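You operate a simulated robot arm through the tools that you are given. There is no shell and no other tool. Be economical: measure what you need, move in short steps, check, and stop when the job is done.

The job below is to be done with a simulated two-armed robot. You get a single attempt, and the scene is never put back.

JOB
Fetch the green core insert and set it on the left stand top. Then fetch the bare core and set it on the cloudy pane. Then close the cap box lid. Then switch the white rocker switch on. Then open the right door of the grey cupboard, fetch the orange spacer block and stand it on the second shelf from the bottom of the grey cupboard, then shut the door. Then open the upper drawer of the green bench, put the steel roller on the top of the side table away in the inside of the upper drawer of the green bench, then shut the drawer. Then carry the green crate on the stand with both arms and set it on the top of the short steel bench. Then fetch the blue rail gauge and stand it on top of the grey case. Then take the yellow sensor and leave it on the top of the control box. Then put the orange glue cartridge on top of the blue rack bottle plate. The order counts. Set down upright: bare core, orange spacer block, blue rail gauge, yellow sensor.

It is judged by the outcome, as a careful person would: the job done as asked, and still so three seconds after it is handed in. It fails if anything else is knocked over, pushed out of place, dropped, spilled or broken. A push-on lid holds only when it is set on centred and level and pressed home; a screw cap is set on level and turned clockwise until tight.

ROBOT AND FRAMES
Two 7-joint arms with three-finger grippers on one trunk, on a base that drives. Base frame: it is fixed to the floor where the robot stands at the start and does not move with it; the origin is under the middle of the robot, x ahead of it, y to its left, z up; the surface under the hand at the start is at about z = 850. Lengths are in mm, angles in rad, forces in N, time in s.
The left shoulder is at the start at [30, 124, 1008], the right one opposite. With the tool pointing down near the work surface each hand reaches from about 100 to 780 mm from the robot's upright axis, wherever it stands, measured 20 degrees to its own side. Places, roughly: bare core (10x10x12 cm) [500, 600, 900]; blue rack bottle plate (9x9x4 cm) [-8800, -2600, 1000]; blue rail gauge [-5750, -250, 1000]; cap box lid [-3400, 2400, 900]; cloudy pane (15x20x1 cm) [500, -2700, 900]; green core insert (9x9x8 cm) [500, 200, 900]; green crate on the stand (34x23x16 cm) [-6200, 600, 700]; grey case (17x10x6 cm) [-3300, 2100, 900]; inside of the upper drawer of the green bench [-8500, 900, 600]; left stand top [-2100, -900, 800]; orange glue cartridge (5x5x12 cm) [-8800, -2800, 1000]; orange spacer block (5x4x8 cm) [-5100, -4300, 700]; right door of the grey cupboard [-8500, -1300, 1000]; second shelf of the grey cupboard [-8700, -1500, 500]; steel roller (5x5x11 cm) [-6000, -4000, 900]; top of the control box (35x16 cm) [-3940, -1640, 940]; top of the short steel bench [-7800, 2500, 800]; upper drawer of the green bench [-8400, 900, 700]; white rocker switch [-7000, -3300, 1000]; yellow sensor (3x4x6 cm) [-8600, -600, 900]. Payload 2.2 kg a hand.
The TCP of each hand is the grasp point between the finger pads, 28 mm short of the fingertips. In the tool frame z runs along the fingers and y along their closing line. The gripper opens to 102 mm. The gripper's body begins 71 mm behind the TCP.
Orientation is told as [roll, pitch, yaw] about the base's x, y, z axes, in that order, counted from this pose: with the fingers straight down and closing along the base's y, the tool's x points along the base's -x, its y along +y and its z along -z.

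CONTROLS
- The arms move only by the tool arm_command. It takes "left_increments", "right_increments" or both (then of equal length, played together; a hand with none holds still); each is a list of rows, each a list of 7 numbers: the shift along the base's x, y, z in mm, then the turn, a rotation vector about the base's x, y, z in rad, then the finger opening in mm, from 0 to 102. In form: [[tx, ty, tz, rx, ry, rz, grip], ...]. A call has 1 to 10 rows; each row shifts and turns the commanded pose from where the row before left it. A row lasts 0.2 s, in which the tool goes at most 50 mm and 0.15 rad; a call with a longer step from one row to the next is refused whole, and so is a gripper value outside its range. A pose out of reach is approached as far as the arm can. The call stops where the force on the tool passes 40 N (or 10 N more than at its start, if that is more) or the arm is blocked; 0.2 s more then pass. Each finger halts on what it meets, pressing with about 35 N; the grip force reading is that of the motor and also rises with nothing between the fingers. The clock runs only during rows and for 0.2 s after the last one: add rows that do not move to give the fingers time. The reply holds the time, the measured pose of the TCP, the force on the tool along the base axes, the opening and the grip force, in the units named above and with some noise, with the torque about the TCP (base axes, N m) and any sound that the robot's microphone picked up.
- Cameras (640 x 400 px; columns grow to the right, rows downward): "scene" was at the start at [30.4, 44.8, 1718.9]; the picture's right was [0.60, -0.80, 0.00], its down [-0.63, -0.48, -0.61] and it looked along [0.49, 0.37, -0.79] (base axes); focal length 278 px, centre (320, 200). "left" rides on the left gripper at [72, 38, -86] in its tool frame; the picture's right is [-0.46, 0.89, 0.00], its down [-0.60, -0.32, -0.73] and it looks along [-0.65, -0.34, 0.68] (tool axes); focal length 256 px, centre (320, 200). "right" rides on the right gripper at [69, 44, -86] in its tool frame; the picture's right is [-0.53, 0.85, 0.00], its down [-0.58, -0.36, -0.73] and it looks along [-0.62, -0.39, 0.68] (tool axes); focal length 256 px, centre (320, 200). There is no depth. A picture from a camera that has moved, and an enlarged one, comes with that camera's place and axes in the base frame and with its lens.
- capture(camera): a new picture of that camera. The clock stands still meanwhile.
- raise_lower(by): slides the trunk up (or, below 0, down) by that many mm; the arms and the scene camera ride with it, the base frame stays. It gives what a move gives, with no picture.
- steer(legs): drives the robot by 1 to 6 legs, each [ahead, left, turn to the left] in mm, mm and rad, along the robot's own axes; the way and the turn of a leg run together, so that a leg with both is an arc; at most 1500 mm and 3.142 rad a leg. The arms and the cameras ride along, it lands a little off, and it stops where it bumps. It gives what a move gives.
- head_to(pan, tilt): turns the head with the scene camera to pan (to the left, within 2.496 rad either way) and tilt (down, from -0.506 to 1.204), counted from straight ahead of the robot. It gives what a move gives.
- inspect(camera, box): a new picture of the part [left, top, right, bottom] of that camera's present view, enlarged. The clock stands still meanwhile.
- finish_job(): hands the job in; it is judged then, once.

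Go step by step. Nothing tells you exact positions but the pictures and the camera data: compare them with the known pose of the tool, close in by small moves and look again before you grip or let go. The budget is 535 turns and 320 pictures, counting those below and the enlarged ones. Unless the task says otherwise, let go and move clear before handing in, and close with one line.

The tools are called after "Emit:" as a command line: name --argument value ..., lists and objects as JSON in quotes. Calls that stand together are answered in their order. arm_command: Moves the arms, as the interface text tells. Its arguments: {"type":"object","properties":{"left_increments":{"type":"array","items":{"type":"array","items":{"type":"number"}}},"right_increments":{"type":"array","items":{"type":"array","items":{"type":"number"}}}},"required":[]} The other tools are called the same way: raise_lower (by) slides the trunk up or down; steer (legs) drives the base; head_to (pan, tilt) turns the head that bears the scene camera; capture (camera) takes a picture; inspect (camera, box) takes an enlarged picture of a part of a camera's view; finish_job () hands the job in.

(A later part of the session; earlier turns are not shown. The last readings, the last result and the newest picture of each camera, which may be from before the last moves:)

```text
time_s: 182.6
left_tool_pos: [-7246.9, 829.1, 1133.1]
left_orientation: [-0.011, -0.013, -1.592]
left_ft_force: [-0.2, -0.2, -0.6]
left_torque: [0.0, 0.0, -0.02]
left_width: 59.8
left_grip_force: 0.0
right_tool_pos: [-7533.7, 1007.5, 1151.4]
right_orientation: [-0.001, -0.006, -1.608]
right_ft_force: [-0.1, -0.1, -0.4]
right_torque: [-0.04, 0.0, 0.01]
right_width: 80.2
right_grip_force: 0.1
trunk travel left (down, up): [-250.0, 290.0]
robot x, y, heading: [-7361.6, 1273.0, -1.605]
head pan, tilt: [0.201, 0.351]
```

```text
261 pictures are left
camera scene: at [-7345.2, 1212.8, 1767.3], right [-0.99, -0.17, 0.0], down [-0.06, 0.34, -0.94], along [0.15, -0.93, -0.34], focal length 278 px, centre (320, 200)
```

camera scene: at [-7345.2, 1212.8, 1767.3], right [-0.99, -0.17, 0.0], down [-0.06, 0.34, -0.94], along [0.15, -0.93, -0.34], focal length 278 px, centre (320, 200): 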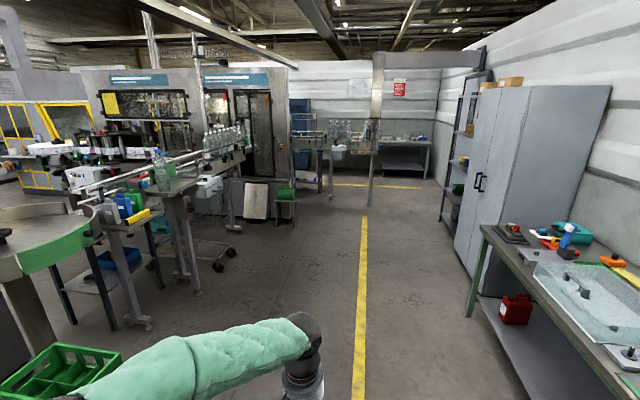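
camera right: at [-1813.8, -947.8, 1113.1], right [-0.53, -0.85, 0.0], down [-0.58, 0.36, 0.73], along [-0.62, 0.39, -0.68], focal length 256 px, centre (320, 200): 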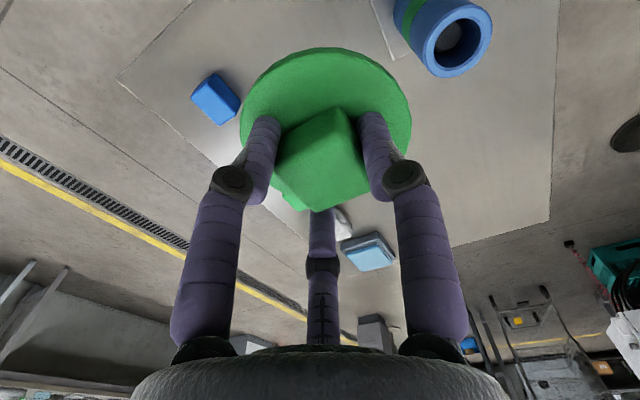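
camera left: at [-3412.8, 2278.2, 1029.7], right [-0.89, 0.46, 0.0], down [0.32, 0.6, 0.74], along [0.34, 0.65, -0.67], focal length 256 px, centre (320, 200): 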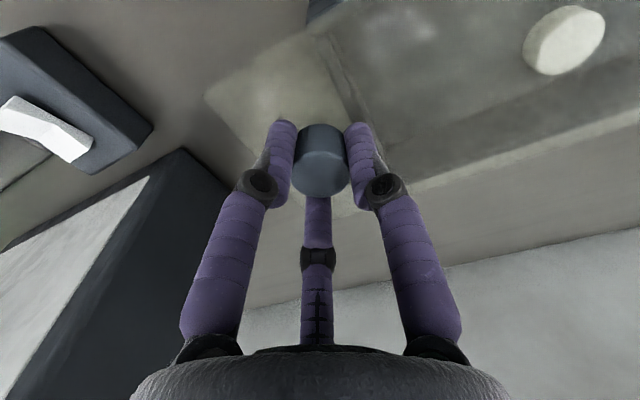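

The aisle along x≈-7400 is clear. The switch should be around pixel (346, 149), so I'll zoom in before driving down.

Emit:
inspect --camera "scene" --box '[230, 60, 450, 210]'

Emit:
steer --legs '[[1500, 0, 0.035], [1300, 0, 0]]'

Emit:
head_to --pan 0.2 --tilt 0.4

Emit:
capture --camera "scene"

```text
2.67 times, centred on (340, 135) of scene
camera zoom: at [-7345.2, 1212.8, 1767.3], right [-0.99, -0.17, 0.0], down [-0.06, 0.34, -0.94], along [0.15, -0.93, -0.34], focal length 743 px, centre (267, 373)
```

zoom: 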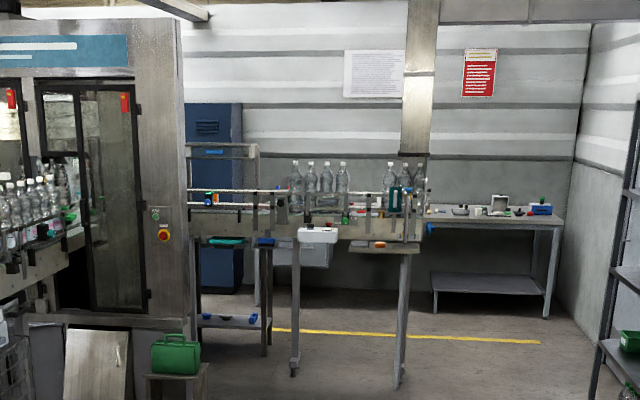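

```text
time_s: 196.3
left_tool_pos: [-7245.4, -2000.9, 1132.1]
left_orientation: [-0.01, -0.014, -1.551]
left_ft_force: [0.8, -0.9, 0.6]
left_torque: [0.03, 0.03, 0.03]
left_width: 59.9
left_grip_force: 0.1
right_tool_pos: [-7539.4, -1833.1, 1152.1]
right_orientation: [0.0, -0.006, -1.565]
right_ft_force: [-0.1, 0.0, -0.7]
right_torque: [0.01, 0.0, 0.03]
right_width: 80.0
right_grip_force: 0.1
trunk travel left (down, up): [-250.0, 290.0]
robot x, y, heading: [-7379.6, -1555.9, -1.562]
head pan, tilt: [0.201, 0.351]
```

```text
time_s: 197.0
left_tool_pos: [-7245.7, -1999.9, 1132.9]
left_orientation: [-0.011, -0.012, -1.548]
left_ft_force: [-0.1, 0.8, 0.4]
left_torque: [-0.02, 0.01, -0.05]
left_width: 60.2
left_grip_force: 0.1
right_tool_pos: [-7538.9, -1833.4, 1151.4]
right_orientation: [-0.001, -0.007, -1.566]
right_ft_force: [0.8, 0.0, 0.2]
right_torque: [-0.04, -0.01, -0.02]
right_width: 80.0
right_grip_force: 0.1
trunk travel left (down, up): [-250.0, 290.0]
robot x, y, heading: [-7380.2, -1561.2, -1.561]
head pan, tilt: [0.201, 0.4]
```

```text
259 pictures are left
camera scene: at [-7359.8, -1619.0, 1762.8], right [-0.98, -0.21, 0.0], down [-0.08, 0.38, -0.92], along [0.19, -0.9, -0.39], focal length 278 px, centre (320, 200)
```

scene: 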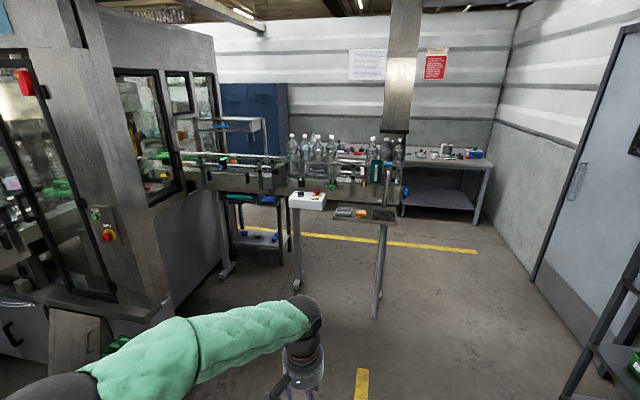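

Emit:
inspect --camera "scene" --box '[200, 110, 420, 250]'

```text
2.86 times, centred on (310, 180) of scene
camera zoom: at [-7359.8, -1619.0, 1762.8], right [-0.98, -0.21, 0.0], down [-0.08, 0.38, -0.92], along [0.19, -0.9, -0.39], focal length 796 px, centre (349, 257)
```

zoom: 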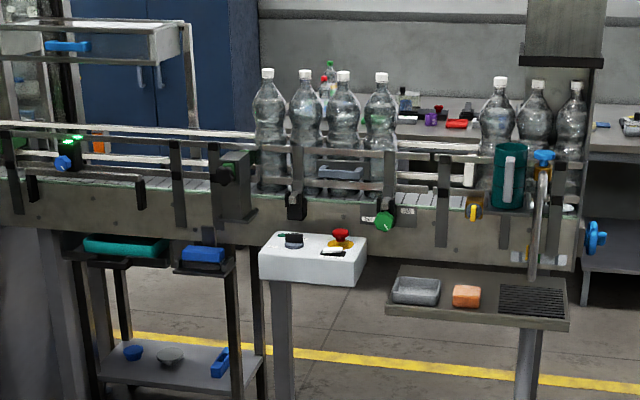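

A white pedestal box with buttons stands near (-6900, -3370). I'll drive closer to see the rocker.

Emit:
steer --legs '[[900, 420, 0]]'

Emit:
head_to --pan 0.0 --tilt 0.75

Emit:
capture --camera "scene"

```text
time_s: 202.1
left_tool_pos: [-6809.8, -2886.7, 1133.0]
left_orientation: [-0.009, -0.013, -1.537]
left_ft_force: [0.4, -0.1, -0.4]
left_torque: [0.01, 0.0, -0.03]
left_width: 60.2
left_grip_force: 0.1
right_tool_pos: [-7103.9, -2723.8, 1151.3]
right_orientation: [-0.002, -0.006, -1.553]
right_ft_force: [-0.4, -0.3, 0.1]
right_torque: [0.02, -0.03, 0.02]
right_width: 79.7
right_grip_force: 0.0
trunk travel left (down, up): [-250.0, 290.0]
robot x, y, heading: [-6947.9, -2444.6, -1.55]
head pan, tilt: [0.201, 0.4]
```

```text
time_s: 202.9
left_tool_pos: [-6810.3, -2886.4, 1133.2]
left_orientation: [-0.011, -0.012, -1.537]
left_ft_force: [-0.2, -0.3, 0.2]
left_torque: [-0.01, -0.03, -0.01]
left_width: 59.7
left_grip_force: 0.1
right_tool_pos: [-7104.2, -2723.2, 1151.6]
right_orientation: [-0.001, -0.006, -1.554]
right_ft_force: [0.9, -0.2, -0.1]
right_torque: [-0.01, 0.0, 0.02]
right_width: 79.9
right_grip_force: 0.1
trunk travel left (down, up): [-250.0, 290.0]
robot x, y, heading: [-6945.4, -2448.2, -1.55]
head pan, tilt: [0.0, 0.75]
```

```text
257 pictures are left
camera scene: at [-6946.6, -2499.2, 1731.8], right [-1.0, -0.02, 0.0], down [-0.01, 0.68, -0.73], along [0.01, -0.73, -0.68], focal length 278 px, centre (320, 200)
```

scene: 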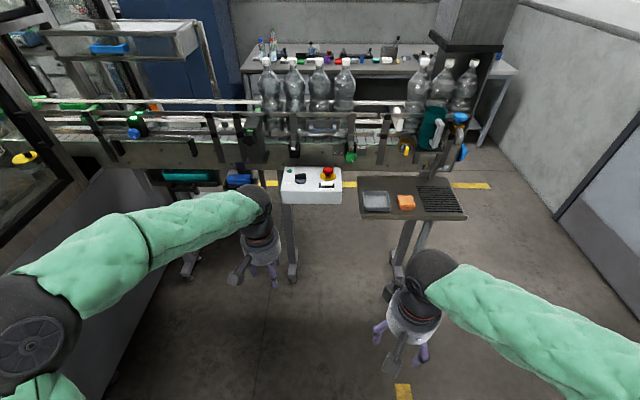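

Emit:
inspect --camera "scene" --box '[270, 155, 350, 215]'

```text
6.67 times, centred on (310, 185) of scene
camera zoom: at [-6946.6, -2499.2, 1731.8], right [-1.0, -0.02, 0.0], down [-0.01, 0.68, -0.73], along [0.01, -0.73, -0.68], focal length 1857 px, centre (387, 300)
```

zoom: 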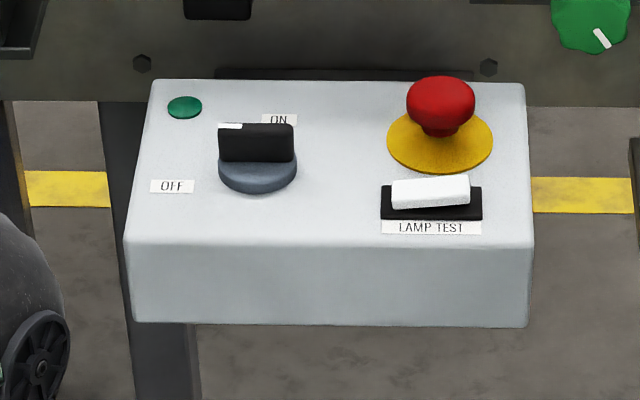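

The white rocker is labelled "LAMP TEST" and its right end looks raised. I'll drive 330 mm closer, bring the right hand near and check which end is up.

Emit:
steer --legs '[[330, 0, -0.02]]'

Emit:
arm_command --right_increments '[[20, -35, 0, 0, 0, 0, 30], [20, -35, 0, 0, 0, 0, 0], [20, -35, 0, 0, 0, 0, 0], [20, -35, 0, 0, 0, 0, 0], [20, -30, 0, 0, 0, 0, 0]]'

Emit:
capture --camera "right"

Emit:
capture --camera "scene"

```text
time_s: 205.1
left_tool_pos: [-6812.3, -3219.2, 1133.7]
left_orientation: [-0.01, -0.012, -1.554]
left_ft_force: [0.2, -0.3, -0.1]
left_torque: [0.05, -0.03, 0.02]
left_width: 60.0
left_grip_force: 0.0
right_tool_pos: [-7106.2, -3051.8, 1152.1]
right_orientation: [-0.003, -0.008, -1.569]
right_ft_force: [-0.3, -0.8, 0.2]
right_torque: [0.01, 0.02, -0.03]
right_width: 80.0
right_grip_force: 0.1
trunk travel left (down, up): [-250.0, 290.0]
robot x, y, heading: [-6947.1, -2775.3, -1.569]
head pan, tilt: [0.0, 0.75]
```

```text
time_s: 206.3
left_tool_pos: [-6811.4, -3219.8, 1133.4]
left_orientation: [-0.011, -0.01, -1.554]
left_ft_force: [0.3, 0.3, 0.6]
left_torque: [0.0, -0.01, -0.02]
left_width: 59.9
left_grip_force: 0.1
right_tool_pos: [-7003.1, -3222.7, 1148.2]
right_orientation: [-0.001, -0.007, -1.57]
right_ft_force: [-0.5, -0.6, -0.1]
right_torque: [0.04, 0.05, 0.0]
right_width: 1.9
right_grip_force: 31.1
trunk travel left (down, up): [-250.0, 290.0]
robot x, y, heading: [-6944.2, -2774.3, -1.566]
head pan, tilt: [0.0, 0.75]
```

```text
255 pictures are left
camera right: at [-6959.5, -3153.0, 1233.3], right [0.85, -0.53, 0.0], down [-0.36, -0.57, 0.74], along [-0.39, -0.62, -0.68], focal length 256 px, centre (320, 200)
```

right: 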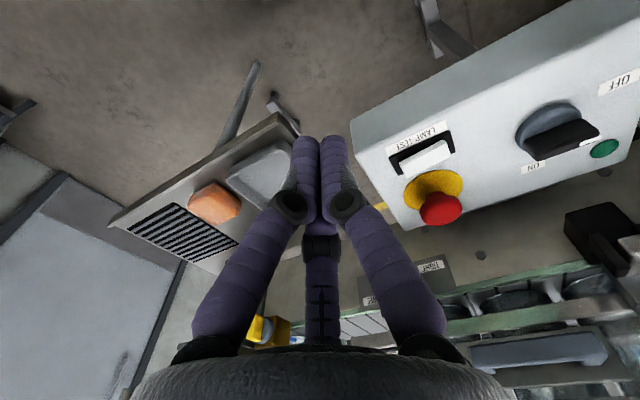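

```text
254 pictures are left
camera scene: at [-6942.6, -2831.4, 1731.6], right [-1.0, 0.0, 0.0], down [0.0, 0.68, -0.73], along [0.0, -0.73, -0.68], focal length 278 px, centre (320, 200)
```

scene: 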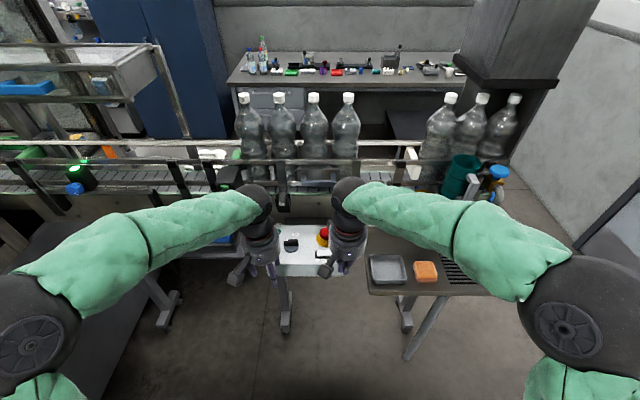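

Emit:
inspect --camera "right" --box '[360, 110, 500, 230]'

```text
3.33 times, centred on (430, 170) of right
camera zoom: at [-6959.5, -3153.0, 1233.3], right [0.85, -0.53, 0.0], down [-0.36, -0.57, 0.74], along [-0.39, -0.62, -0.68], focal length 853 px, centre (-47, 300)
```

zoom: 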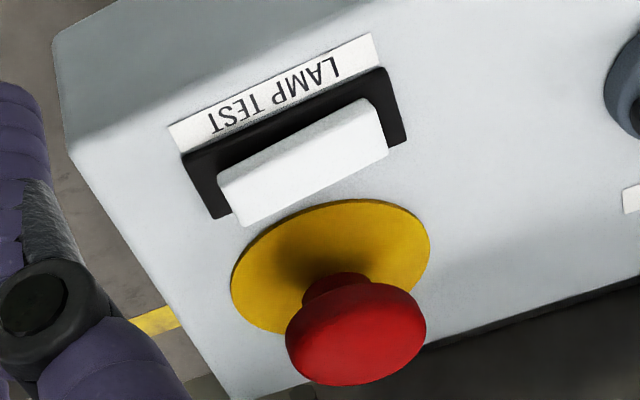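

The raised end of the rocker is the "TEST" side (−x), around (-6976, -3345). I'll move the hand closer and take a second view to fix its height.

Emit:
arm_command --right_increments '[[10, -35, 0, 0, 0, 0, 0], [10, -35, 0, 0, 0, 0, 0], [8, -20, 0, 0, 0, 0, 0], [0, 0, 0, 0, 0, 0, 0]]'

Emit:
capture --camera "right"

Emit:
inspect --camera "scene" --box '[250, 200, 390, 300]'

```text
time_s: 207.3
left_tool_pos: [-6813.6, -3219.1, 1133.9]
left_orientation: [-0.009, -0.014, -1.552]
left_ft_force: [-0.3, -0.1, 0.2]
left_torque: [-0.01, -0.02, 0.0]
left_width: 60.1
left_grip_force: 0.0
right_tool_pos: [-6975.7, -3309.8, 1151.8]
right_orientation: [-0.001, -0.01, -1.569]
right_ft_force: [0.3, 0.5, -0.3]
right_torque: [-0.02, 0.0, -0.02]
right_width: 2.1
right_grip_force: 31.7
trunk travel left (down, up): [-250.0, 290.0]
robot x, y, heading: [-6947.9, -2775.5, -1.569]
head pan, tilt: [0.0, 0.75]
```

```text
252 pictures are left
camera right: at [-6932.6, -3241.0, 1235.5], right [0.85, -0.53, 0.0], down [-0.36, -0.57, 0.74], along [-0.39, -0.62, -0.68], focal length 256 px, centre (320, 200)
```

right: 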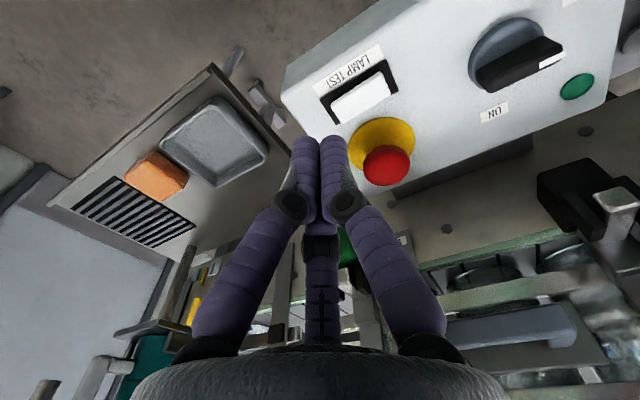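

```text
4.00 times, centred on (320, 250) of scene
camera zoom: at [-6943.9, -2829.2, 1731.7], right [-1.0, 0.0, 0.0], down [0.0, 0.68, -0.73], along [0.0, -0.73, -0.68], focal length 1114 px, centre (320, 0)
```

zoom: 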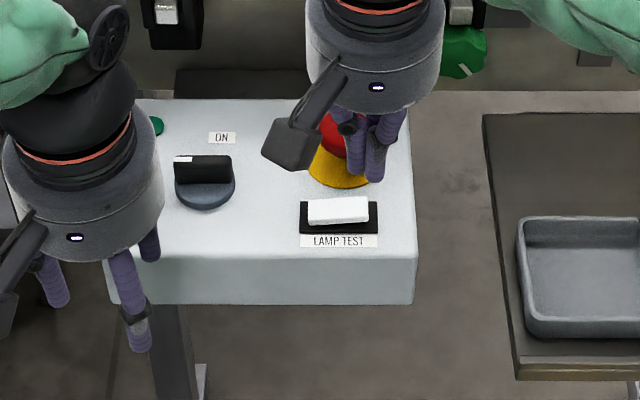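

The rocker's raised end is at about (-6975, -3341, 1036), with the red button close behind. I'll line up a bit in front of it and go down to just above.

Emit:
arm_command --right_increments '[[2, -28, -20, 0, 0, 0, 0], [0, 0, -30, 0, 0, 0, 0], [0, 0, -20, 0, 0, 0, 0], [0, 0, 0, 0, 0, 0, 0]]'

Emit:
capture --camera "right"

Emit:
inspect --camera "scene" --box '[280, 210, 360, 270]'

```text
time_s: 208.3
left_tool_pos: [-6813.4, -3218.3, 1133.4]
left_orientation: [-0.011, -0.013, -1.553]
left_ft_force: [0.2, 1.2, 0.6]
left_torque: [0.0, -0.06, -0.01]
left_width: 60.3
left_grip_force: 0.1
right_tool_pos: [-6974.8, -3339.2, 1081.8]
right_orientation: [-0.003, -0.009, -1.571]
right_ft_force: [-0.5, 1.2, 0.4]
right_torque: [-0.03, 0.03, -0.02]
right_width: 2.0
right_grip_force: 31.6
trunk travel left (down, up): [-250.0, 290.0]
robot x, y, heading: [-6943.9, -2776.6, -1.57]
head pan, tilt: [0.0, 0.75]
```

```text
250 pictures are left
camera right: at [-6931.7, -3270.0, 1166.4], right [0.85, -0.53, 0.0], down [-0.36, -0.57, 0.74], along [-0.39, -0.62, -0.68], focal length 256 px, centre (320, 200)
```

right: 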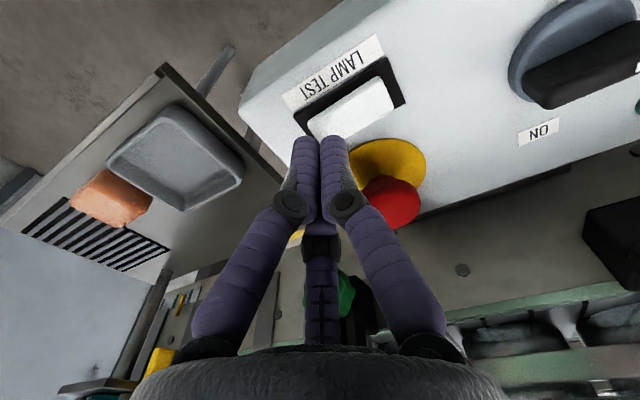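

```text
6.67 times, centred on (320, 240) of scene
camera zoom: at [-6943.7, -2829.1, 1731.7], right [-1.0, 0.0, 0.0], down [0.0, 0.68, -0.73], along [0.0, -0.73, -0.68], focal length 1857 px, centre (320, -67)
```

zoom: 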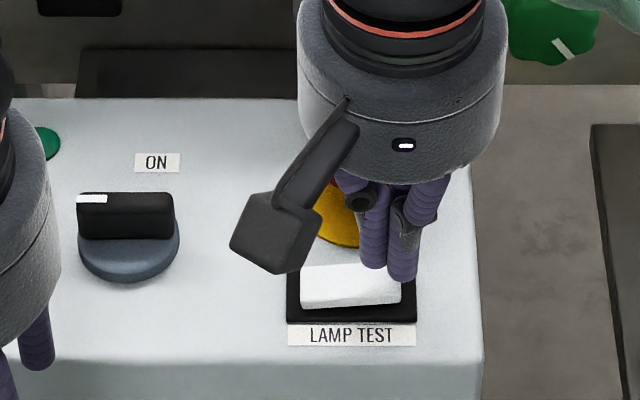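

The tips are lined up over the raised end. I'll press down gently in small steps.

Emit:
arm_command --right_increments '[[0, 0, -10, 0, 0, 0, 0], [0, 0, -4, 0, 0, 0, 0], [0, 0, -3, 0, 0, 0, 0], [0, 0, -3, 0, 0, 0, 0], [0, 0, -3, 0, 0, 0, 0], [0, 0, -3, 0, 0, 0, 0]]'

Emit:
inspect --camera "scene" --box '[280, 210, 360, 270]'

```text
time_s: 209.8
left_tool_pos: [-6813.7, -3218.9, 1133.2]
left_orientation: [-0.011, -0.011, -1.553]
left_ft_force: [-0.1, -0.8, -1.3]
left_torque: [0.02, -0.03, -0.01]
left_width: 60.0
left_grip_force: 0.1
right_tool_pos: [-6975.1, -3341.7, 1063.9]
right_orientation: [0.003, -0.022, -1.574]
right_ft_force: [-1.9, 7.0, 14.0]
right_torque: [0.17, -0.14, 0.1]
right_width: 2.2
right_grip_force: 31.4
trunk travel left (down, up): [-250.0, 290.0]
robot x, y, heading: [-6945.0, -2777.2, -1.567]
head pan, tilt: [0.0, 0.75]
stopped in row 6 (right hand): the force on the tool passed its limit at 42 N (the readings are from after the stop); the commanded pose is now the measured one
```

```text
6.67 times, centred on (320, 240) of scene
camera zoom: at [-6943.7, -2829.1, 1731.6], right [-1.0, 0.0, 0.0], down [0.0, 0.68, -0.73], along [0.0, -0.73, -0.68], focal length 1857 px, centre (320, -67)
```

zoom: 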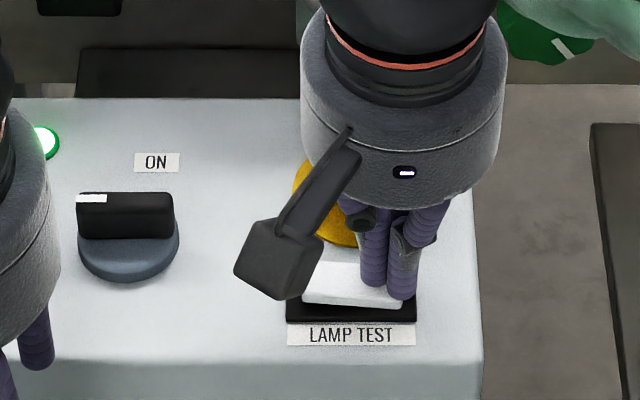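

The green lamp lit up. I'll lift off and check that it stays on.

Emit:
arm_command --right_increments '[[0, 0, 10, 0, 0, 0, 0], [0, 0, 30, 0, 0, 0, 0], [0, 10, 40, 0, 0, 0, 0], [-10, 40, 10, 0, 0, 0, 0], [-10, 45, 0, 0, 0, 0, 0], [-10, 45, 0, 0, 0, 0, 40]]'

Emit:
inspect --camera "scene" --box '[260, 200, 380, 280]'

```text
time_s: 211.2
left_tool_pos: [-6813.0, -3217.4, 1133.9]
left_orientation: [-0.009, -0.013, -1.553]
left_ft_force: [-0.6, 0.6, -0.9]
left_torque: [-0.01, 0.0, 0.0]
left_width: 60.3
left_grip_force: 0.1
right_tool_pos: [-7008.5, -3199.3, 1151.2]
right_orientation: [0.003, -0.02, -1.572]
right_ft_force: [-0.5, 0.5, 0.9]
right_torque: [-0.05, -0.01, 0.02]
right_width: 39.8
right_grip_force: 0.1
trunk travel left (down, up): [-250.0, 290.0]
robot x, y, heading: [-6942.2, -2774.3, -1.561]
head pan, tilt: [0.0, 0.75]
```

```text
5.00 times, centred on (320, 240) of scene
camera zoom: at [-6944.6, -2827.5, 1731.8], right [-1.0, 0.0, 0.0], down [0.0, 0.68, -0.73], along [0.0, -0.73, -0.68], focal length 1393 px, centre (320, 0)
```

zoom: 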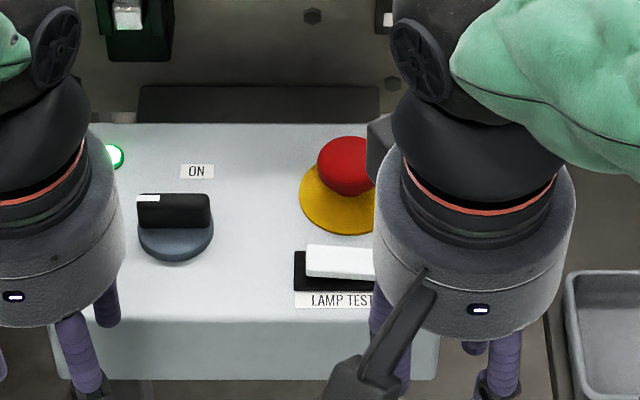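

The lamp stays lit, so the switch is on. Before moving I'll look left for the orange block and the side table with the roller.

Emit:
head_to --pan 0.75 --tilt 0.4

Emit:
capture --camera "scene"

Emit:
inspect --camera "scene" --box '[140, 80, 400, 260]'

```text
time_s: 212.2
left_tool_pos: [-6812.9, -3218.8, 1134.0]
left_orientation: [-0.011, -0.012, -1.553]
left_ft_force: [0.5, 0.4, 0.0]
left_torque: [0.04, 0.01, 0.01]
left_width: 60.1
left_grip_force: 0.0
right_tool_pos: [-7007.7, -3202.1, 1150.5]
right_orientation: [0.001, -0.019, -1.573]
right_ft_force: [-0.2, 0.8, 0.1]
right_torque: [0.01, -0.02, 0.0]
right_width: 40.0
right_grip_force: 0.0
trunk travel left (down, up): [-250.0, 290.0]
robot x, y, heading: [-6945.2, -2779.2, -1.563]
head pan, tilt: [0.75, 0.4]
```

```text
246 pictures are left
camera scene: at [-6880.5, -2814.7, 1762.8], right [-0.73, -0.68, 0.0], down [-0.27, 0.28, -0.92], along [0.63, -0.67, -0.39], focal length 278 px, centre (320, 200)
```

scene: 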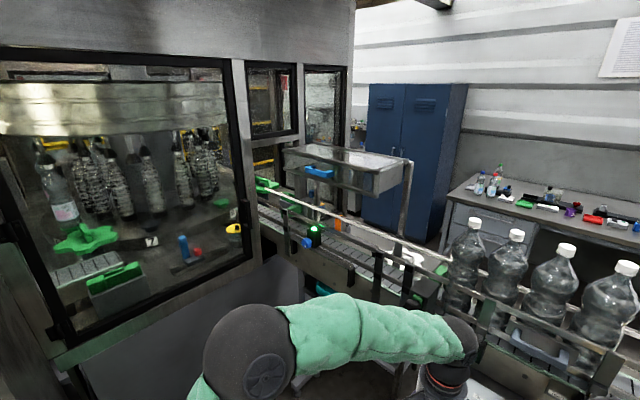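

```text
2.22 times, centred on (270, 170) of scene
camera zoom: at [-6880.5, -2814.7, 1762.8], right [-0.73, -0.68, 0.0], down [-0.27, 0.28, -0.92], along [0.63, -0.67, -0.39], focal length 619 px, centre (431, 267)
```

zoom: 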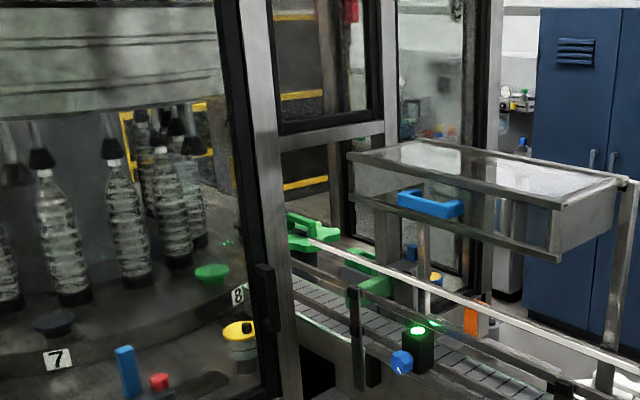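

The block and side table are behind the second conveyor. First comes the cupboard's right door, so I'll back away and drive in front of the cupboard facing -x.

Emit:
steer --legs '[[-1150, 0, 0], [0, -600, 0], [0, 0, -1.57]]'

Emit:
head_to --pan 0.0 --tilt 0.5

Emit:
capture --camera "scene"

```text
time_s: 225.0
left_tool_pos: [-7989.6, -1740.4, 1133.3]
left_orientation: [-0.009, -0.012, -3.111]
left_ft_force: [0.2, 0.4, 0.2]
left_torque: [0.03, 0.01, 0.03]
left_width: 59.8
left_grip_force: 0.0
right_tool_pos: [-7974.8, -1545.9, 1150.8]
right_orientation: [0.003, -0.021, -3.129]
right_ft_force: [0.1, 0.0, -0.4]
right_torque: [0.01, 0.0, 0.0]
right_width: 40.1
right_grip_force: 0.1
trunk travel left (down, up): [-250.0, 290.0]
robot x, y, heading: [-7549.1, -1602.1, -3.131]
head pan, tilt: [0.75, 0.4]
```

```text
time_s: 226.1
left_tool_pos: [-7988.4, -1740.6, 1132.6]
left_orientation: [-0.011, -0.012, -3.113]
left_ft_force: [0.1, -0.8, 1.2]
left_torque: [0.01, -0.01, 0.0]
left_width: 59.9
left_grip_force: 0.0
right_tool_pos: [-7975.0, -1546.8, 1151.0]
right_orientation: [0.001, -0.019, -3.13]
right_ft_force: [0.8, -0.3, -0.6]
right_torque: [0.02, 0.04, 0.02]
right_width: 39.8
right_grip_force: 0.1
trunk travel left (down, up): [-250.0, 290.0]
robot x, y, heading: [-7549.6, -1602.2, -3.126]
head pan, tilt: [0.0, 0.499]
```

```text
244 pictures are left
camera scene: at [-7608.7, -1604.8, 1753.7], right [-0.02, 1.0, 0.0], down [0.48, 0.01, -0.88], along [-0.88, -0.02, -0.48], focal length 278 px, centre (320, 200)
```

scene: 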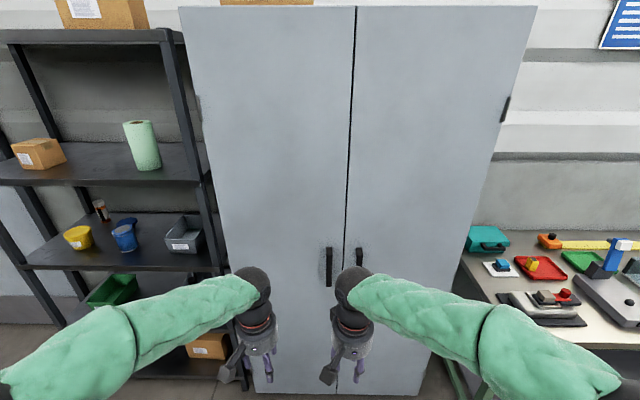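

The cupboard's right door spans y≈-1530 to -1055 with its hinge on the right, and its handle is near (-8500, -1470, 1000). I'll move closer, left of the door's swing, and turn the right hand to point forward.

Emit:
steer --legs '[[280, 100, -0.013]]'

Emit:
arm_command --right_increments '[[0, 10, 0, 0, 0.15, 0, 60], [0, 10, 0, 0, 0.15, 0, 60], [0, 10, 0, 0, 0.15, 0, 60], [0, 10, 0, 0, 0.15, 0, 60], [0, 10, 0, 0, 0.15, 0, 60], [0, 10, 0, 0, 0.15, 0, 60], [0, 10, 0, 0, 0.15, 0, 60], [0, 10, 0, 0, 0.15, 0, 60], [0, 10, 0, 0, 0.15, 0, 60], [0, 10, 0, 0, 0.15, 0, 60]]'

Emit:
capture --camera "scene"

Emit:
capture --camera "right"

```text
time_s: 228.2
left_tool_pos: [-8268.1, -1841.0, 1132.6]
left_orientation: [-0.011, -0.011, -3.122]
left_ft_force: [0.2, -0.4, -0.4]
left_torque: [-0.02, -0.02, -0.01]
left_width: 59.8
left_grip_force: 0.1
right_tool_pos: [-8252.7, -1645.6, 1151.1]
right_orientation: [0.002, -0.018, -3.137]
right_ft_force: [0.3, 0.5, 0.3]
right_torque: [0.02, -0.04, 0.0]
right_width: 40.1
right_grip_force: 0.1
trunk travel left (down, up): [-250.0, 290.0]
robot x, y, heading: [-7825.8, -1708.0, -3.136]
head pan, tilt: [0.0, 0.499]
```

```text
time_s: 230.4
left_tool_pos: [-8268.0, -1839.8, 1133.4]
left_orientation: [-0.009, -0.012, -3.119]
left_ft_force: [0.0, 0.3, -0.5]
left_torque: [-0.02, -0.03, -0.02]
left_width: 60.2
left_grip_force: 0.0
right_tool_pos: [-8253.1, -1553.9, 1154.1]
right_orientation: [-0.048, -1.515, -3.095]
right_ft_force: [0.4, 0.7, 0.5]
right_torque: [-0.01, -0.01, 0.0]
right_width: 59.9
right_grip_force: 0.1
right hand out of reach, approached as far as the arm can: row 10
trunk travel left (down, up): [-250.0, 290.0]
robot x, y, heading: [-7825.1, -1703.8, -3.13]
head pan, tilt: [0.0, 0.499]
```

```text
243 pictures are left
camera scene: at [-7887.1, -1708.3, 1753.7], right [-0.01, 1.0, 0.0], down [0.48, 0.0, -0.88], along [-0.88, -0.01, -0.48], focal length 278 px, centre (320, 200)
```

scene: 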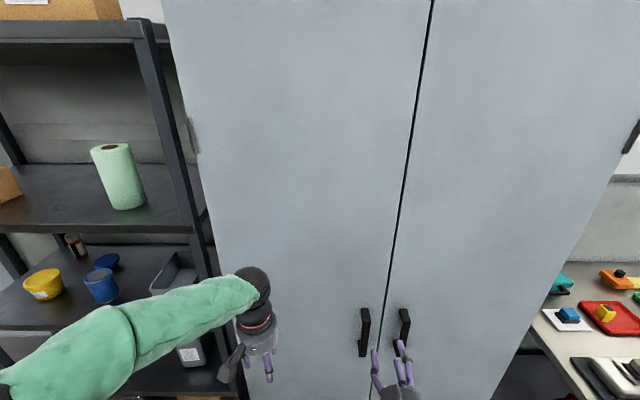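

```text
242 pictures are left
camera right: at [-8164.2, -1598.4, 1088.1], right [-0.03, -0.85, 0.53], down [0.7, 0.36, 0.62], along [-0.71, 0.39, 0.58], focal length 256 px, centre (320, 200)
```

right: 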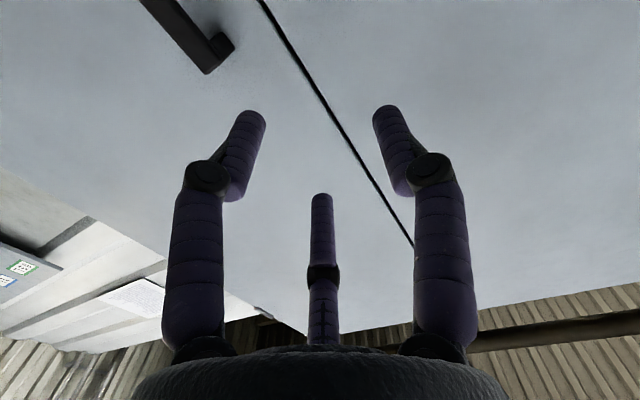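

The handle bar should be at about (-8400, -1482), z from 1000 to 1093. I'll approach to 50 mm in front of it.

Emit:
arm_command --right_increments '[[-15, 18, -26, 0, 0, 0, 70], [-15, 18, -26, 0, 0, 0, 70], [-20, 18, -26, 0, 0.02, 0, 70], [-20, 18, -26, 0, 0.02, 0, 70], [0, 0, 0, 0, 0, 0, 70]]'

Emit:
capture --camera "right"

Emit:
inspect --camera "scene" --box '[320, 270, 480, 400]'

```text
time_s: 231.6
left_tool_pos: [-8267.2, -1839.6, 1132.8]
left_orientation: [-0.009, -0.013, -3.121]
left_ft_force: [-0.3, 0.4, 0.0]
left_torque: [-0.01, 0.0, -0.01]
left_width: 60.0
left_grip_force: 0.0
right_tool_pos: [-8244.2, -1560.0, 1153.9]
right_orientation: [-0.21, -1.554, -2.938]
right_ft_force: [-1.2, -0.6, -0.6]
right_torque: [0.03, -0.02, 0.03]
right_width: 69.8
right_grip_force: 0.0
right hand out of reach, approached as far as the arm can: row 1, 2, 3, 4
trunk travel left (down, up): [-250.0, 290.0]
robot x, y, heading: [-7828.6, -1709.9, -3.138]
head pan, tilt: [0.0, 0.499]
```

```text
241 pictures are left
camera right: at [-8158.1, -1604.6, 1084.7], right [-0.01, -0.85, 0.53], down [0.72, 0.36, 0.59], along [-0.69, 0.39, 0.61], focal length 256 px, centre (320, 200)
```

right: 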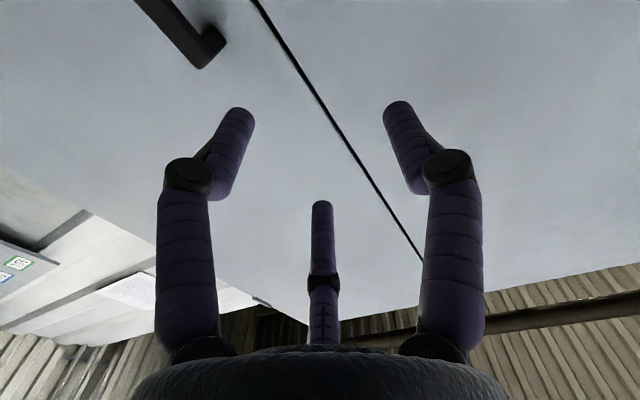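

```text
3.08 times, centred on (400, 335) of scene
camera zoom: at [-7887.0, -1708.1, 1753.7], right [-0.01, 1.0, 0.0], down [0.48, 0.0, -0.88], along [-0.88, -0.01, -0.48], focal length 857 px, centre (74, -215)
```

zoom: 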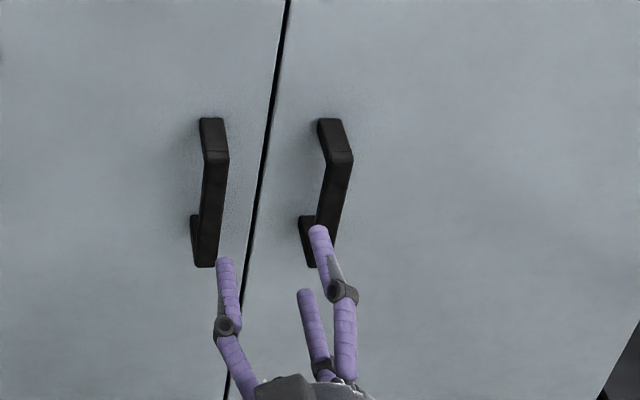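

That horizontal pose is at the arm's limit. I'll tilt the hand back downwards by about 0.45 rad and see where it goes.

Emit:
arm_command --right_increments '[[0, 0, 0, 0, -0.15, 0, 70], [0, 0, 0, 0, -0.15, 0, 70], [0, 0, 0, 0, -0.15, 0, 70], [0, 0, 0, 0, 0, 0, 70]]'

Emit:
inspect --camera "scene" --box '[320, 240, 480, 400]'

```text
time_s: 232.6
left_tool_pos: [-8267.4, -1840.5, 1133.3]
left_orientation: [-0.011, -0.011, -3.121]
left_ft_force: [0.1, 0.3, -0.6]
left_torque: [0.01, 0.0, -0.01]
left_width: 60.1
left_grip_force: 0.0
right_tool_pos: [-8243.5, -1559.7, 1153.2]
right_orientation: [-0.006, -1.108, -3.133]
right_ft_force: [0.4, 0.0, -0.7]
right_torque: [-0.01, -0.01, -0.02]
right_width: 70.1
right_grip_force: 0.0
trunk travel left (down, up): [-250.0, 290.0]
robot x, y, heading: [-7822.8, -1706.0, -3.134]
head pan, tilt: [0.0, 0.499]
```

```text
2.50 times, centred on (400, 320) of scene
camera zoom: at [-7886.4, -1708.0, 1753.7], right [-0.01, 1.0, 0.0], down [0.48, 0.0, -0.88], along [-0.88, -0.01, -0.48], focal length 696 px, centre (120, -100)
```

zoom: 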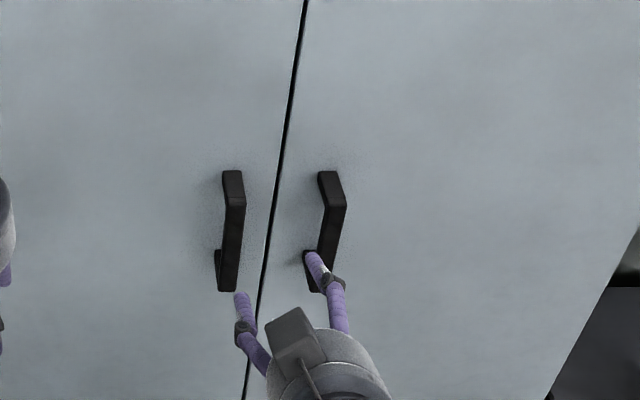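

The tilted pose works. Now I'll approach the handle with that tilt.

Emit:
arm_command --right_increments '[[-24, 19, -22, 0, 0, 0, 70], [-24, 19, -22, 0, 0, 0, 70], [-24, 19, -22, 0, 0, 0, 70], [-24, 19, -22, 0, 0, 0, 70], [0, 0, 0, 0, 0, 0, 70]]'

Emit:
capture --camera "right"

Emit:
inspect --camera "scene" --box '[320, 240, 480, 400]'

```text
time_s: 233.8
left_tool_pos: [-8267.7, -1840.0, 1134.0]
left_orientation: [-0.01, -0.013, -3.121]
left_ft_force: [0.2, 0.2, -0.3]
left_torque: [0.02, 0.01, 0.0]
left_width: 60.3
left_grip_force: 0.0
right_tool_pos: [-8341.7, -1496.3, 1074.5]
right_orientation: [-0.012, -1.103, -3.135]
right_ft_force: [-0.4, 0.5, 0.6]
right_torque: [0.02, -0.01, -0.01]
right_width: 69.9
right_grip_force: 0.0
right hand out of reach, approached as far as the arm can: row 4
trunk travel left (down, up): [-250.0, 290.0]
robot x, y, heading: [-7826.2, -1705.5, -3.132]
head pan, tilt: [0.0, 0.499]
```

```text
238 pictures are left
camera right: at [-8234.2, -1540.8, 1049.5], right [-0.24, -0.85, 0.47], down [0.39, 0.36, 0.85], along [-0.89, 0.39, 0.25], focal length 256 px, centre (320, 200)
```

right: 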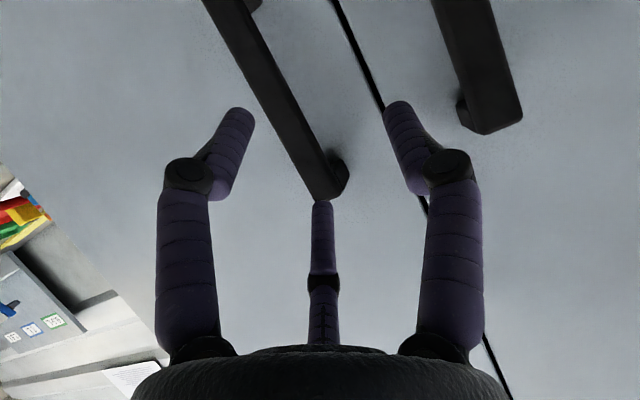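

```text
2.50 times, centred on (400, 320) of scene
camera zoom: at [-7886.3, -1708.0, 1753.7], right [-0.01, 1.0, 0.0], down [0.48, 0.0, -0.88], along [-0.88, -0.01, -0.48], focal length 696 px, centre (120, -100)
```

zoom: 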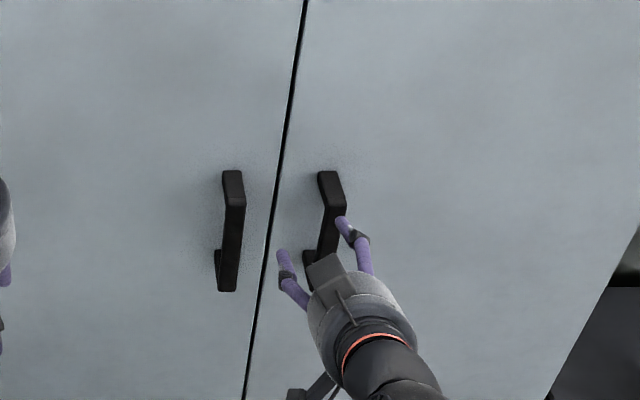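

The arm may be too folded at this distance. I'll back the base off 150 mm and extend instead.

Emit:
steer --legs '[[-150, 0, 0]]'

Emit:
arm_command --right_increments '[[-45, 3, -6, 0, 0, 0, 70], [-45, 3, -6, 0, 0, 0, 70], [-45, 3, -6, 0, 0, 0, 70], [-20, 3, -2, 0, 0, 0, 70], [0, 0, 0, 0, 0, 0, 70]]'

Emit:
capture --camera "right"

```text
time_s: 235.1
left_tool_pos: [-8117.9, -1837.9, 1133.8]
left_orientation: [-0.011, -0.012, -3.121]
left_ft_force: [0.2, -0.9, 0.1]
left_torque: [0.0, 0.05, 0.0]
left_width: 59.8
left_grip_force: 0.0
right_tool_pos: [-8191.6, -1493.9, 1075.3]
right_orientation: [-0.013, -1.103, -3.135]
right_ft_force: [0.9, -0.8, 0.3]
right_torque: [0.0, -0.01, 0.02]
right_width: 69.8
right_grip_force: 0.1
trunk travel left (down, up): [-250.0, 290.0]
robot x, y, heading: [-7681.2, -1709.4, -3.133]
head pan, tilt: [0.0, 0.499]
```

```text
time_s: 236.3
left_tool_pos: [-8119.8, -1839.3, 1133.1]
left_orientation: [-0.01, -0.013, -3.122]
left_ft_force: [-0.4, 0.9, -0.6]
left_torque: [-0.02, -0.01, 0.03]
left_width: 60.0
left_grip_force: 0.1
right_tool_pos: [-8350.1, -1481.2, 1053.1]
right_orientation: [-0.013, -1.101, -3.135]
right_ft_force: [0.0, 0.0, -0.5]
right_torque: [0.01, 0.0, 0.0]
right_width: 70.1
right_grip_force: 0.0
trunk travel left (down, up): [-250.0, 290.0]
robot x, y, heading: [-7676.8, -1704.5, -3.134]
head pan, tilt: [0.0, 0.499]
```

```text
236 pictures are left
camera right: at [-8242.7, -1525.3, 1028.9], right [-0.25, -0.85, 0.47], down [0.39, 0.36, 0.85], along [-0.89, 0.39, 0.24], focal length 256 px, centre (320, 200)
```

right: 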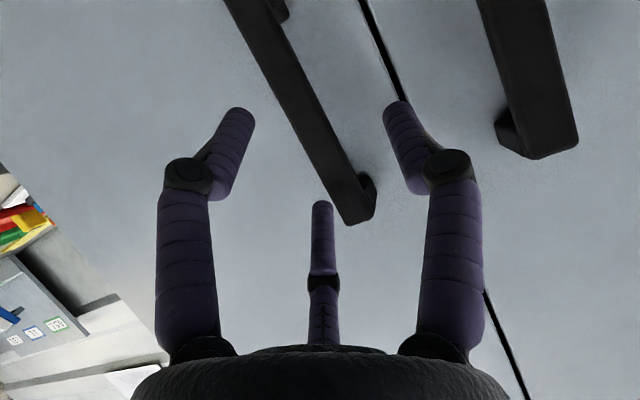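

That reaches fine. The bar is centred between the fingers at y≈-1477, so I'll move in and close on it.

Emit:
arm_command --right_increments '[[-20, 3, 0, 0, 0, 0, 70], [-15, 1, 0, 0, 0, 0, 70], [-10, 0, 0, 0, 0, 0, 70], [0, 0, 0, 0, 0, 0, 40], [0, 0, 0, 0, 0, 0, 10], [0, 0, 0, 0, 0, 0, 10], [0, 0, 0, 0, 0, 0, 10]]'

Emit:
capture --camera "right"

```text
time_s: 238.0
left_tool_pos: [-8119.7, -1838.0, 1133.2]
left_orientation: [-0.009, -0.012, -3.122]
left_ft_force: [0.9, -0.1, -0.3]
left_torque: [0.03, 0.03, 0.01]
left_width: 59.9
left_grip_force: 0.1
right_tool_pos: [-8393.3, -1467.3, 1057.3]
right_orientation: [-0.014, -1.109, 3.133]
right_ft_force: [4.2, 13.1, -1.7]
right_torque: [-0.2, -0.64, -0.13]
right_width: 32.8
right_grip_force: 44.6
trunk travel left (down, up): [-250.0, 290.0]
robot x, y, heading: [-7676.3, -1700.6, -3.137]
head pan, tilt: [0.0, 0.499]
stopped in row 7 (right hand): the force on the tool passed its limit at 41 N (the readings are from after the stop); the commanded pose is now the measured one
```

```text
235 pictures are left
camera right: at [-8287.2, -1514.5, 1032.0], right [-0.26, -0.84, 0.47], down [0.41, 0.35, 0.84], along [-0.88, 0.41, 0.25], focal length 256 px, centre (320, 200)
```

right: 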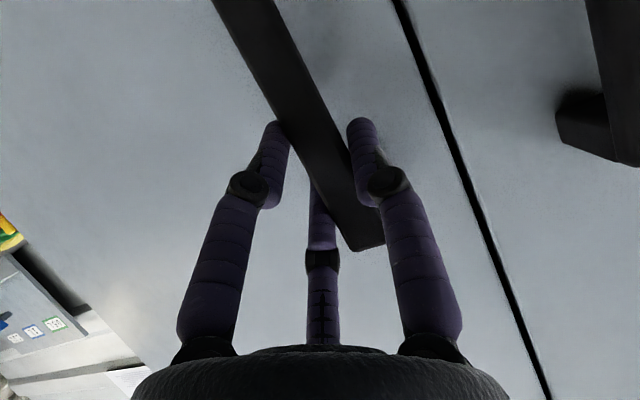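

The handle is gripped. I'll pull the door open along its arc, turning the hand with it.

Emit:
arm_command --right_increments '[[16, 0.5, 0, 0, 0, 0.04, 10], [16.5, 0.8, 0, 0, 0, 0.04, 10], [32.3, 3.9, 0, 0, 0, 0.08, 10], [31.9, 6.5, 0, 0, 0, 0.08, 10], [31.3, 9, 0, 0, 0, 0.08, 10], [30.5, 11.5, 0, 0, 0, 0.08, 10], [0, 0, 0, 0, 0, 0, 10]]'

Emit:
capture --camera "scene"

```text
time_s: 238.5
left_tool_pos: [-8122.5, -1836.9, 1133.0]
left_orientation: [-0.011, -0.013, -3.124]
left_ft_force: [-0.6, 0.0, 0.4]
left_torque: [0.04, 0.02, 0.02]
left_width: 60.0
left_grip_force: 0.0
right_tool_pos: [-8375.9, -1464.7, 1058.1]
right_orientation: [-0.024, -1.102, -3.104]
right_ft_force: [-3.0, 14.4, -6.8]
right_torque: [-0.61, -0.26, 0.1]
right_width: 33.2
right_grip_force: 44.8
right hand out of reach, approached as far as the arm can: row 2
trunk travel left (down, up): [-250.0, 290.0]
robot x, y, heading: [-7678.8, -1703.2, -3.137]
head pan, tilt: [0.0, 0.499]
stopped in row 2 (right hand): the force on the tool passed its limit at 50 N (the readings are from after the stop); the commanded pose is now the measured one
```

```text
234 pictures are left
camera scene: at [-7739.7, -1705.1, 1753.5], right [0.0, 1.0, 0.0], down [0.48, 0.0, -0.88], along [-0.88, 0.0, -0.48], focal length 278 px, centre (320, 200)
```

scene: 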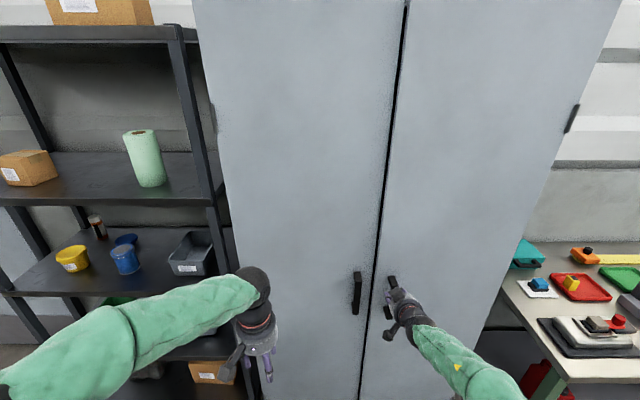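

The arm is at a joint limit for pulling. I'll swing the door by moving the base instead, rotating it rigidly about the hinge, in a small step first.

Emit:
steer --legs '[[-64, -75, 0.1]]'

Emit:
capture --camera "scene"

```text
time_s: 239.6
left_tool_pos: [-8047.5, -1799.1, 1134.1]
left_orientation: [-0.008, -0.011, -3.021]
left_ft_force: [0.1, 0.3, -0.2]
left_torque: [-0.01, 0.06, 0.04]
left_width: 60.2
left_grip_force: 0.1
right_tool_pos: [-8337.5, -1456.3, 1057.9]
right_orientation: [-0.02, -1.103, -3.005]
right_ft_force: [-10.5, 30.1, -14.5]
right_torque: [-0.4, -0.21, 0.96]
right_width: 33.1
right_grip_force: 44.8
trunk travel left (down, up): [-250.0, 290.0]
robot x, y, heading: [-7619.0, -1624.8, -3.037]
head pan, tilt: [0.0, 0.499]
```

```text
233 pictures are left
camera scene: at [-7681.1, -1628.4, 1753.5], right [-0.1, 0.99, 0.0], down [0.48, 0.05, -0.88], along [-0.87, -0.09, -0.48], focal length 278 px, centre (320, 200)
```

scene: 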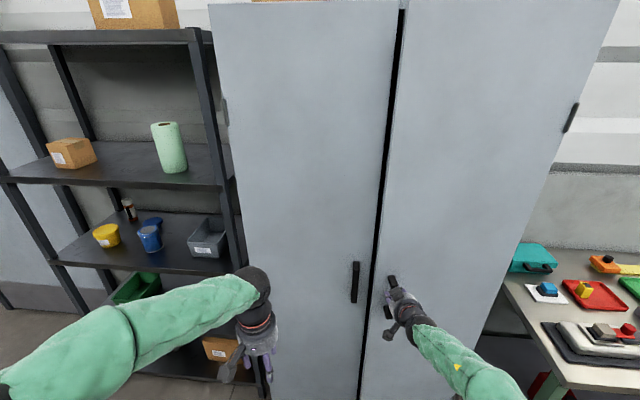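

The door is moving, with some sideways strain on the hand. I'll relieve it with a small +y shift, then go on.

Emit:
arm_command --right_increments '[[0, 4, 1, 0, 0, 0, 10], [0, 4, 1, 0, 0, 0, 10]]'

Emit:
steer --legs '[[-64, -80, 0.1]]'

```text
time_s: 240.2
left_tool_pos: [-8046.4, -1805.0, 1134.0]
left_orientation: [-0.01, -0.012, -3.021]
left_ft_force: [0.1, 0.9, -0.5]
left_torque: [-0.02, 0.0, 0.01]
left_width: 59.8
left_grip_force: 0.0
right_tool_pos: [-8335.8, -1455.8, 1057.5]
right_orientation: [-0.028, -1.092, -3.0]
right_ft_force: [1.9, -5.3, -11.6]
right_torque: [-1.97, 1.2, 0.28]
right_width: 33.2
right_grip_force: 44.5
trunk travel left (down, up): [-250.0, 290.0]
robot x, y, heading: [-7618.9, -1628.7, -3.036]
head pan, tilt: [0.0, 0.499]
```

```text
time_s: 241.4
left_tool_pos: [-7976.9, -1760.2, 1133.0]
left_orientation: [-0.012, -0.012, -2.92]
left_ft_force: [0.3, 1.4, 0.2]
left_torque: [-0.01, 0.03, 0.03]
left_width: 60.2
left_grip_force: 0.1
right_tool_pos: [-8297.6, -1443.1, 1057.8]
right_orientation: [-0.033, -1.09, -2.889]
right_ft_force: [9.3, -27.9, -14.1]
right_torque: [-1.48, 0.09, 1.2]
right_width: 33.4
right_grip_force: 45.1
trunk travel left (down, up): [-250.0, 290.0]
robot x, y, heading: [-7569.6, -1538.9, -2.934]
head pan, tilt: [0.0, 0.499]
```

Slight overshoot in y, which I'll correct in the next arc step.

Emit:
steer --legs '[[-97, -101, 0.15]]'

Emit:
capture --camera "scene"

```text
time_s: 242.9
left_tool_pos: [-7876.2, -1690.2, 1135.0]
left_orientation: [-0.01, -0.012, -2.771]
left_ft_force: [-0.6, 0.0, 0.1]
left_torque: [0.05, 0.01, -0.02]
left_width: 60.2
left_grip_force: 0.0
right_tool_pos: [-8244.7, -1418.3, 1057.2]
right_orientation: [-0.025, -1.095, -2.764]
right_ft_force: [-7.5, 9.7, -4.5]
right_torque: [-1.56, -0.36, 0.13]
right_width: 33.5
right_grip_force: 44.9
trunk travel left (down, up): [-250.0, 290.0]
robot x, y, heading: [-7505.8, -1416.0, -2.787]
head pan, tilt: [0.0, 0.499]
stopped in leg 1: the force on the tool passed its limit at 45 N (the readings are from after the stop); the commanded pose is now the measured one
```

```text
232 pictures are left
camera scene: at [-7563.8, -1435.8, 1753.6], right [-0.35, 0.94, 0.0], down [0.45, 0.17, -0.88], along [-0.82, -0.31, -0.48], focal length 278 px, centre (320, 200)
```

scene: 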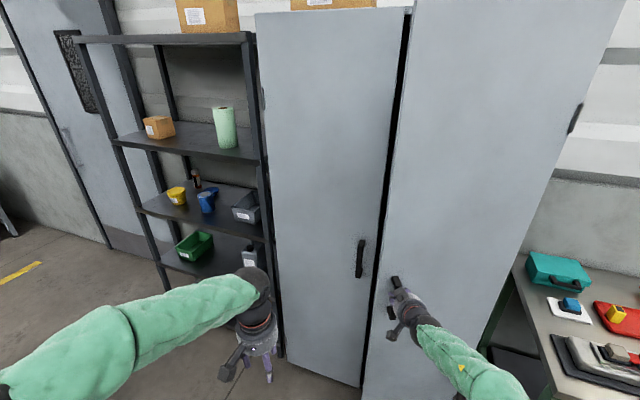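

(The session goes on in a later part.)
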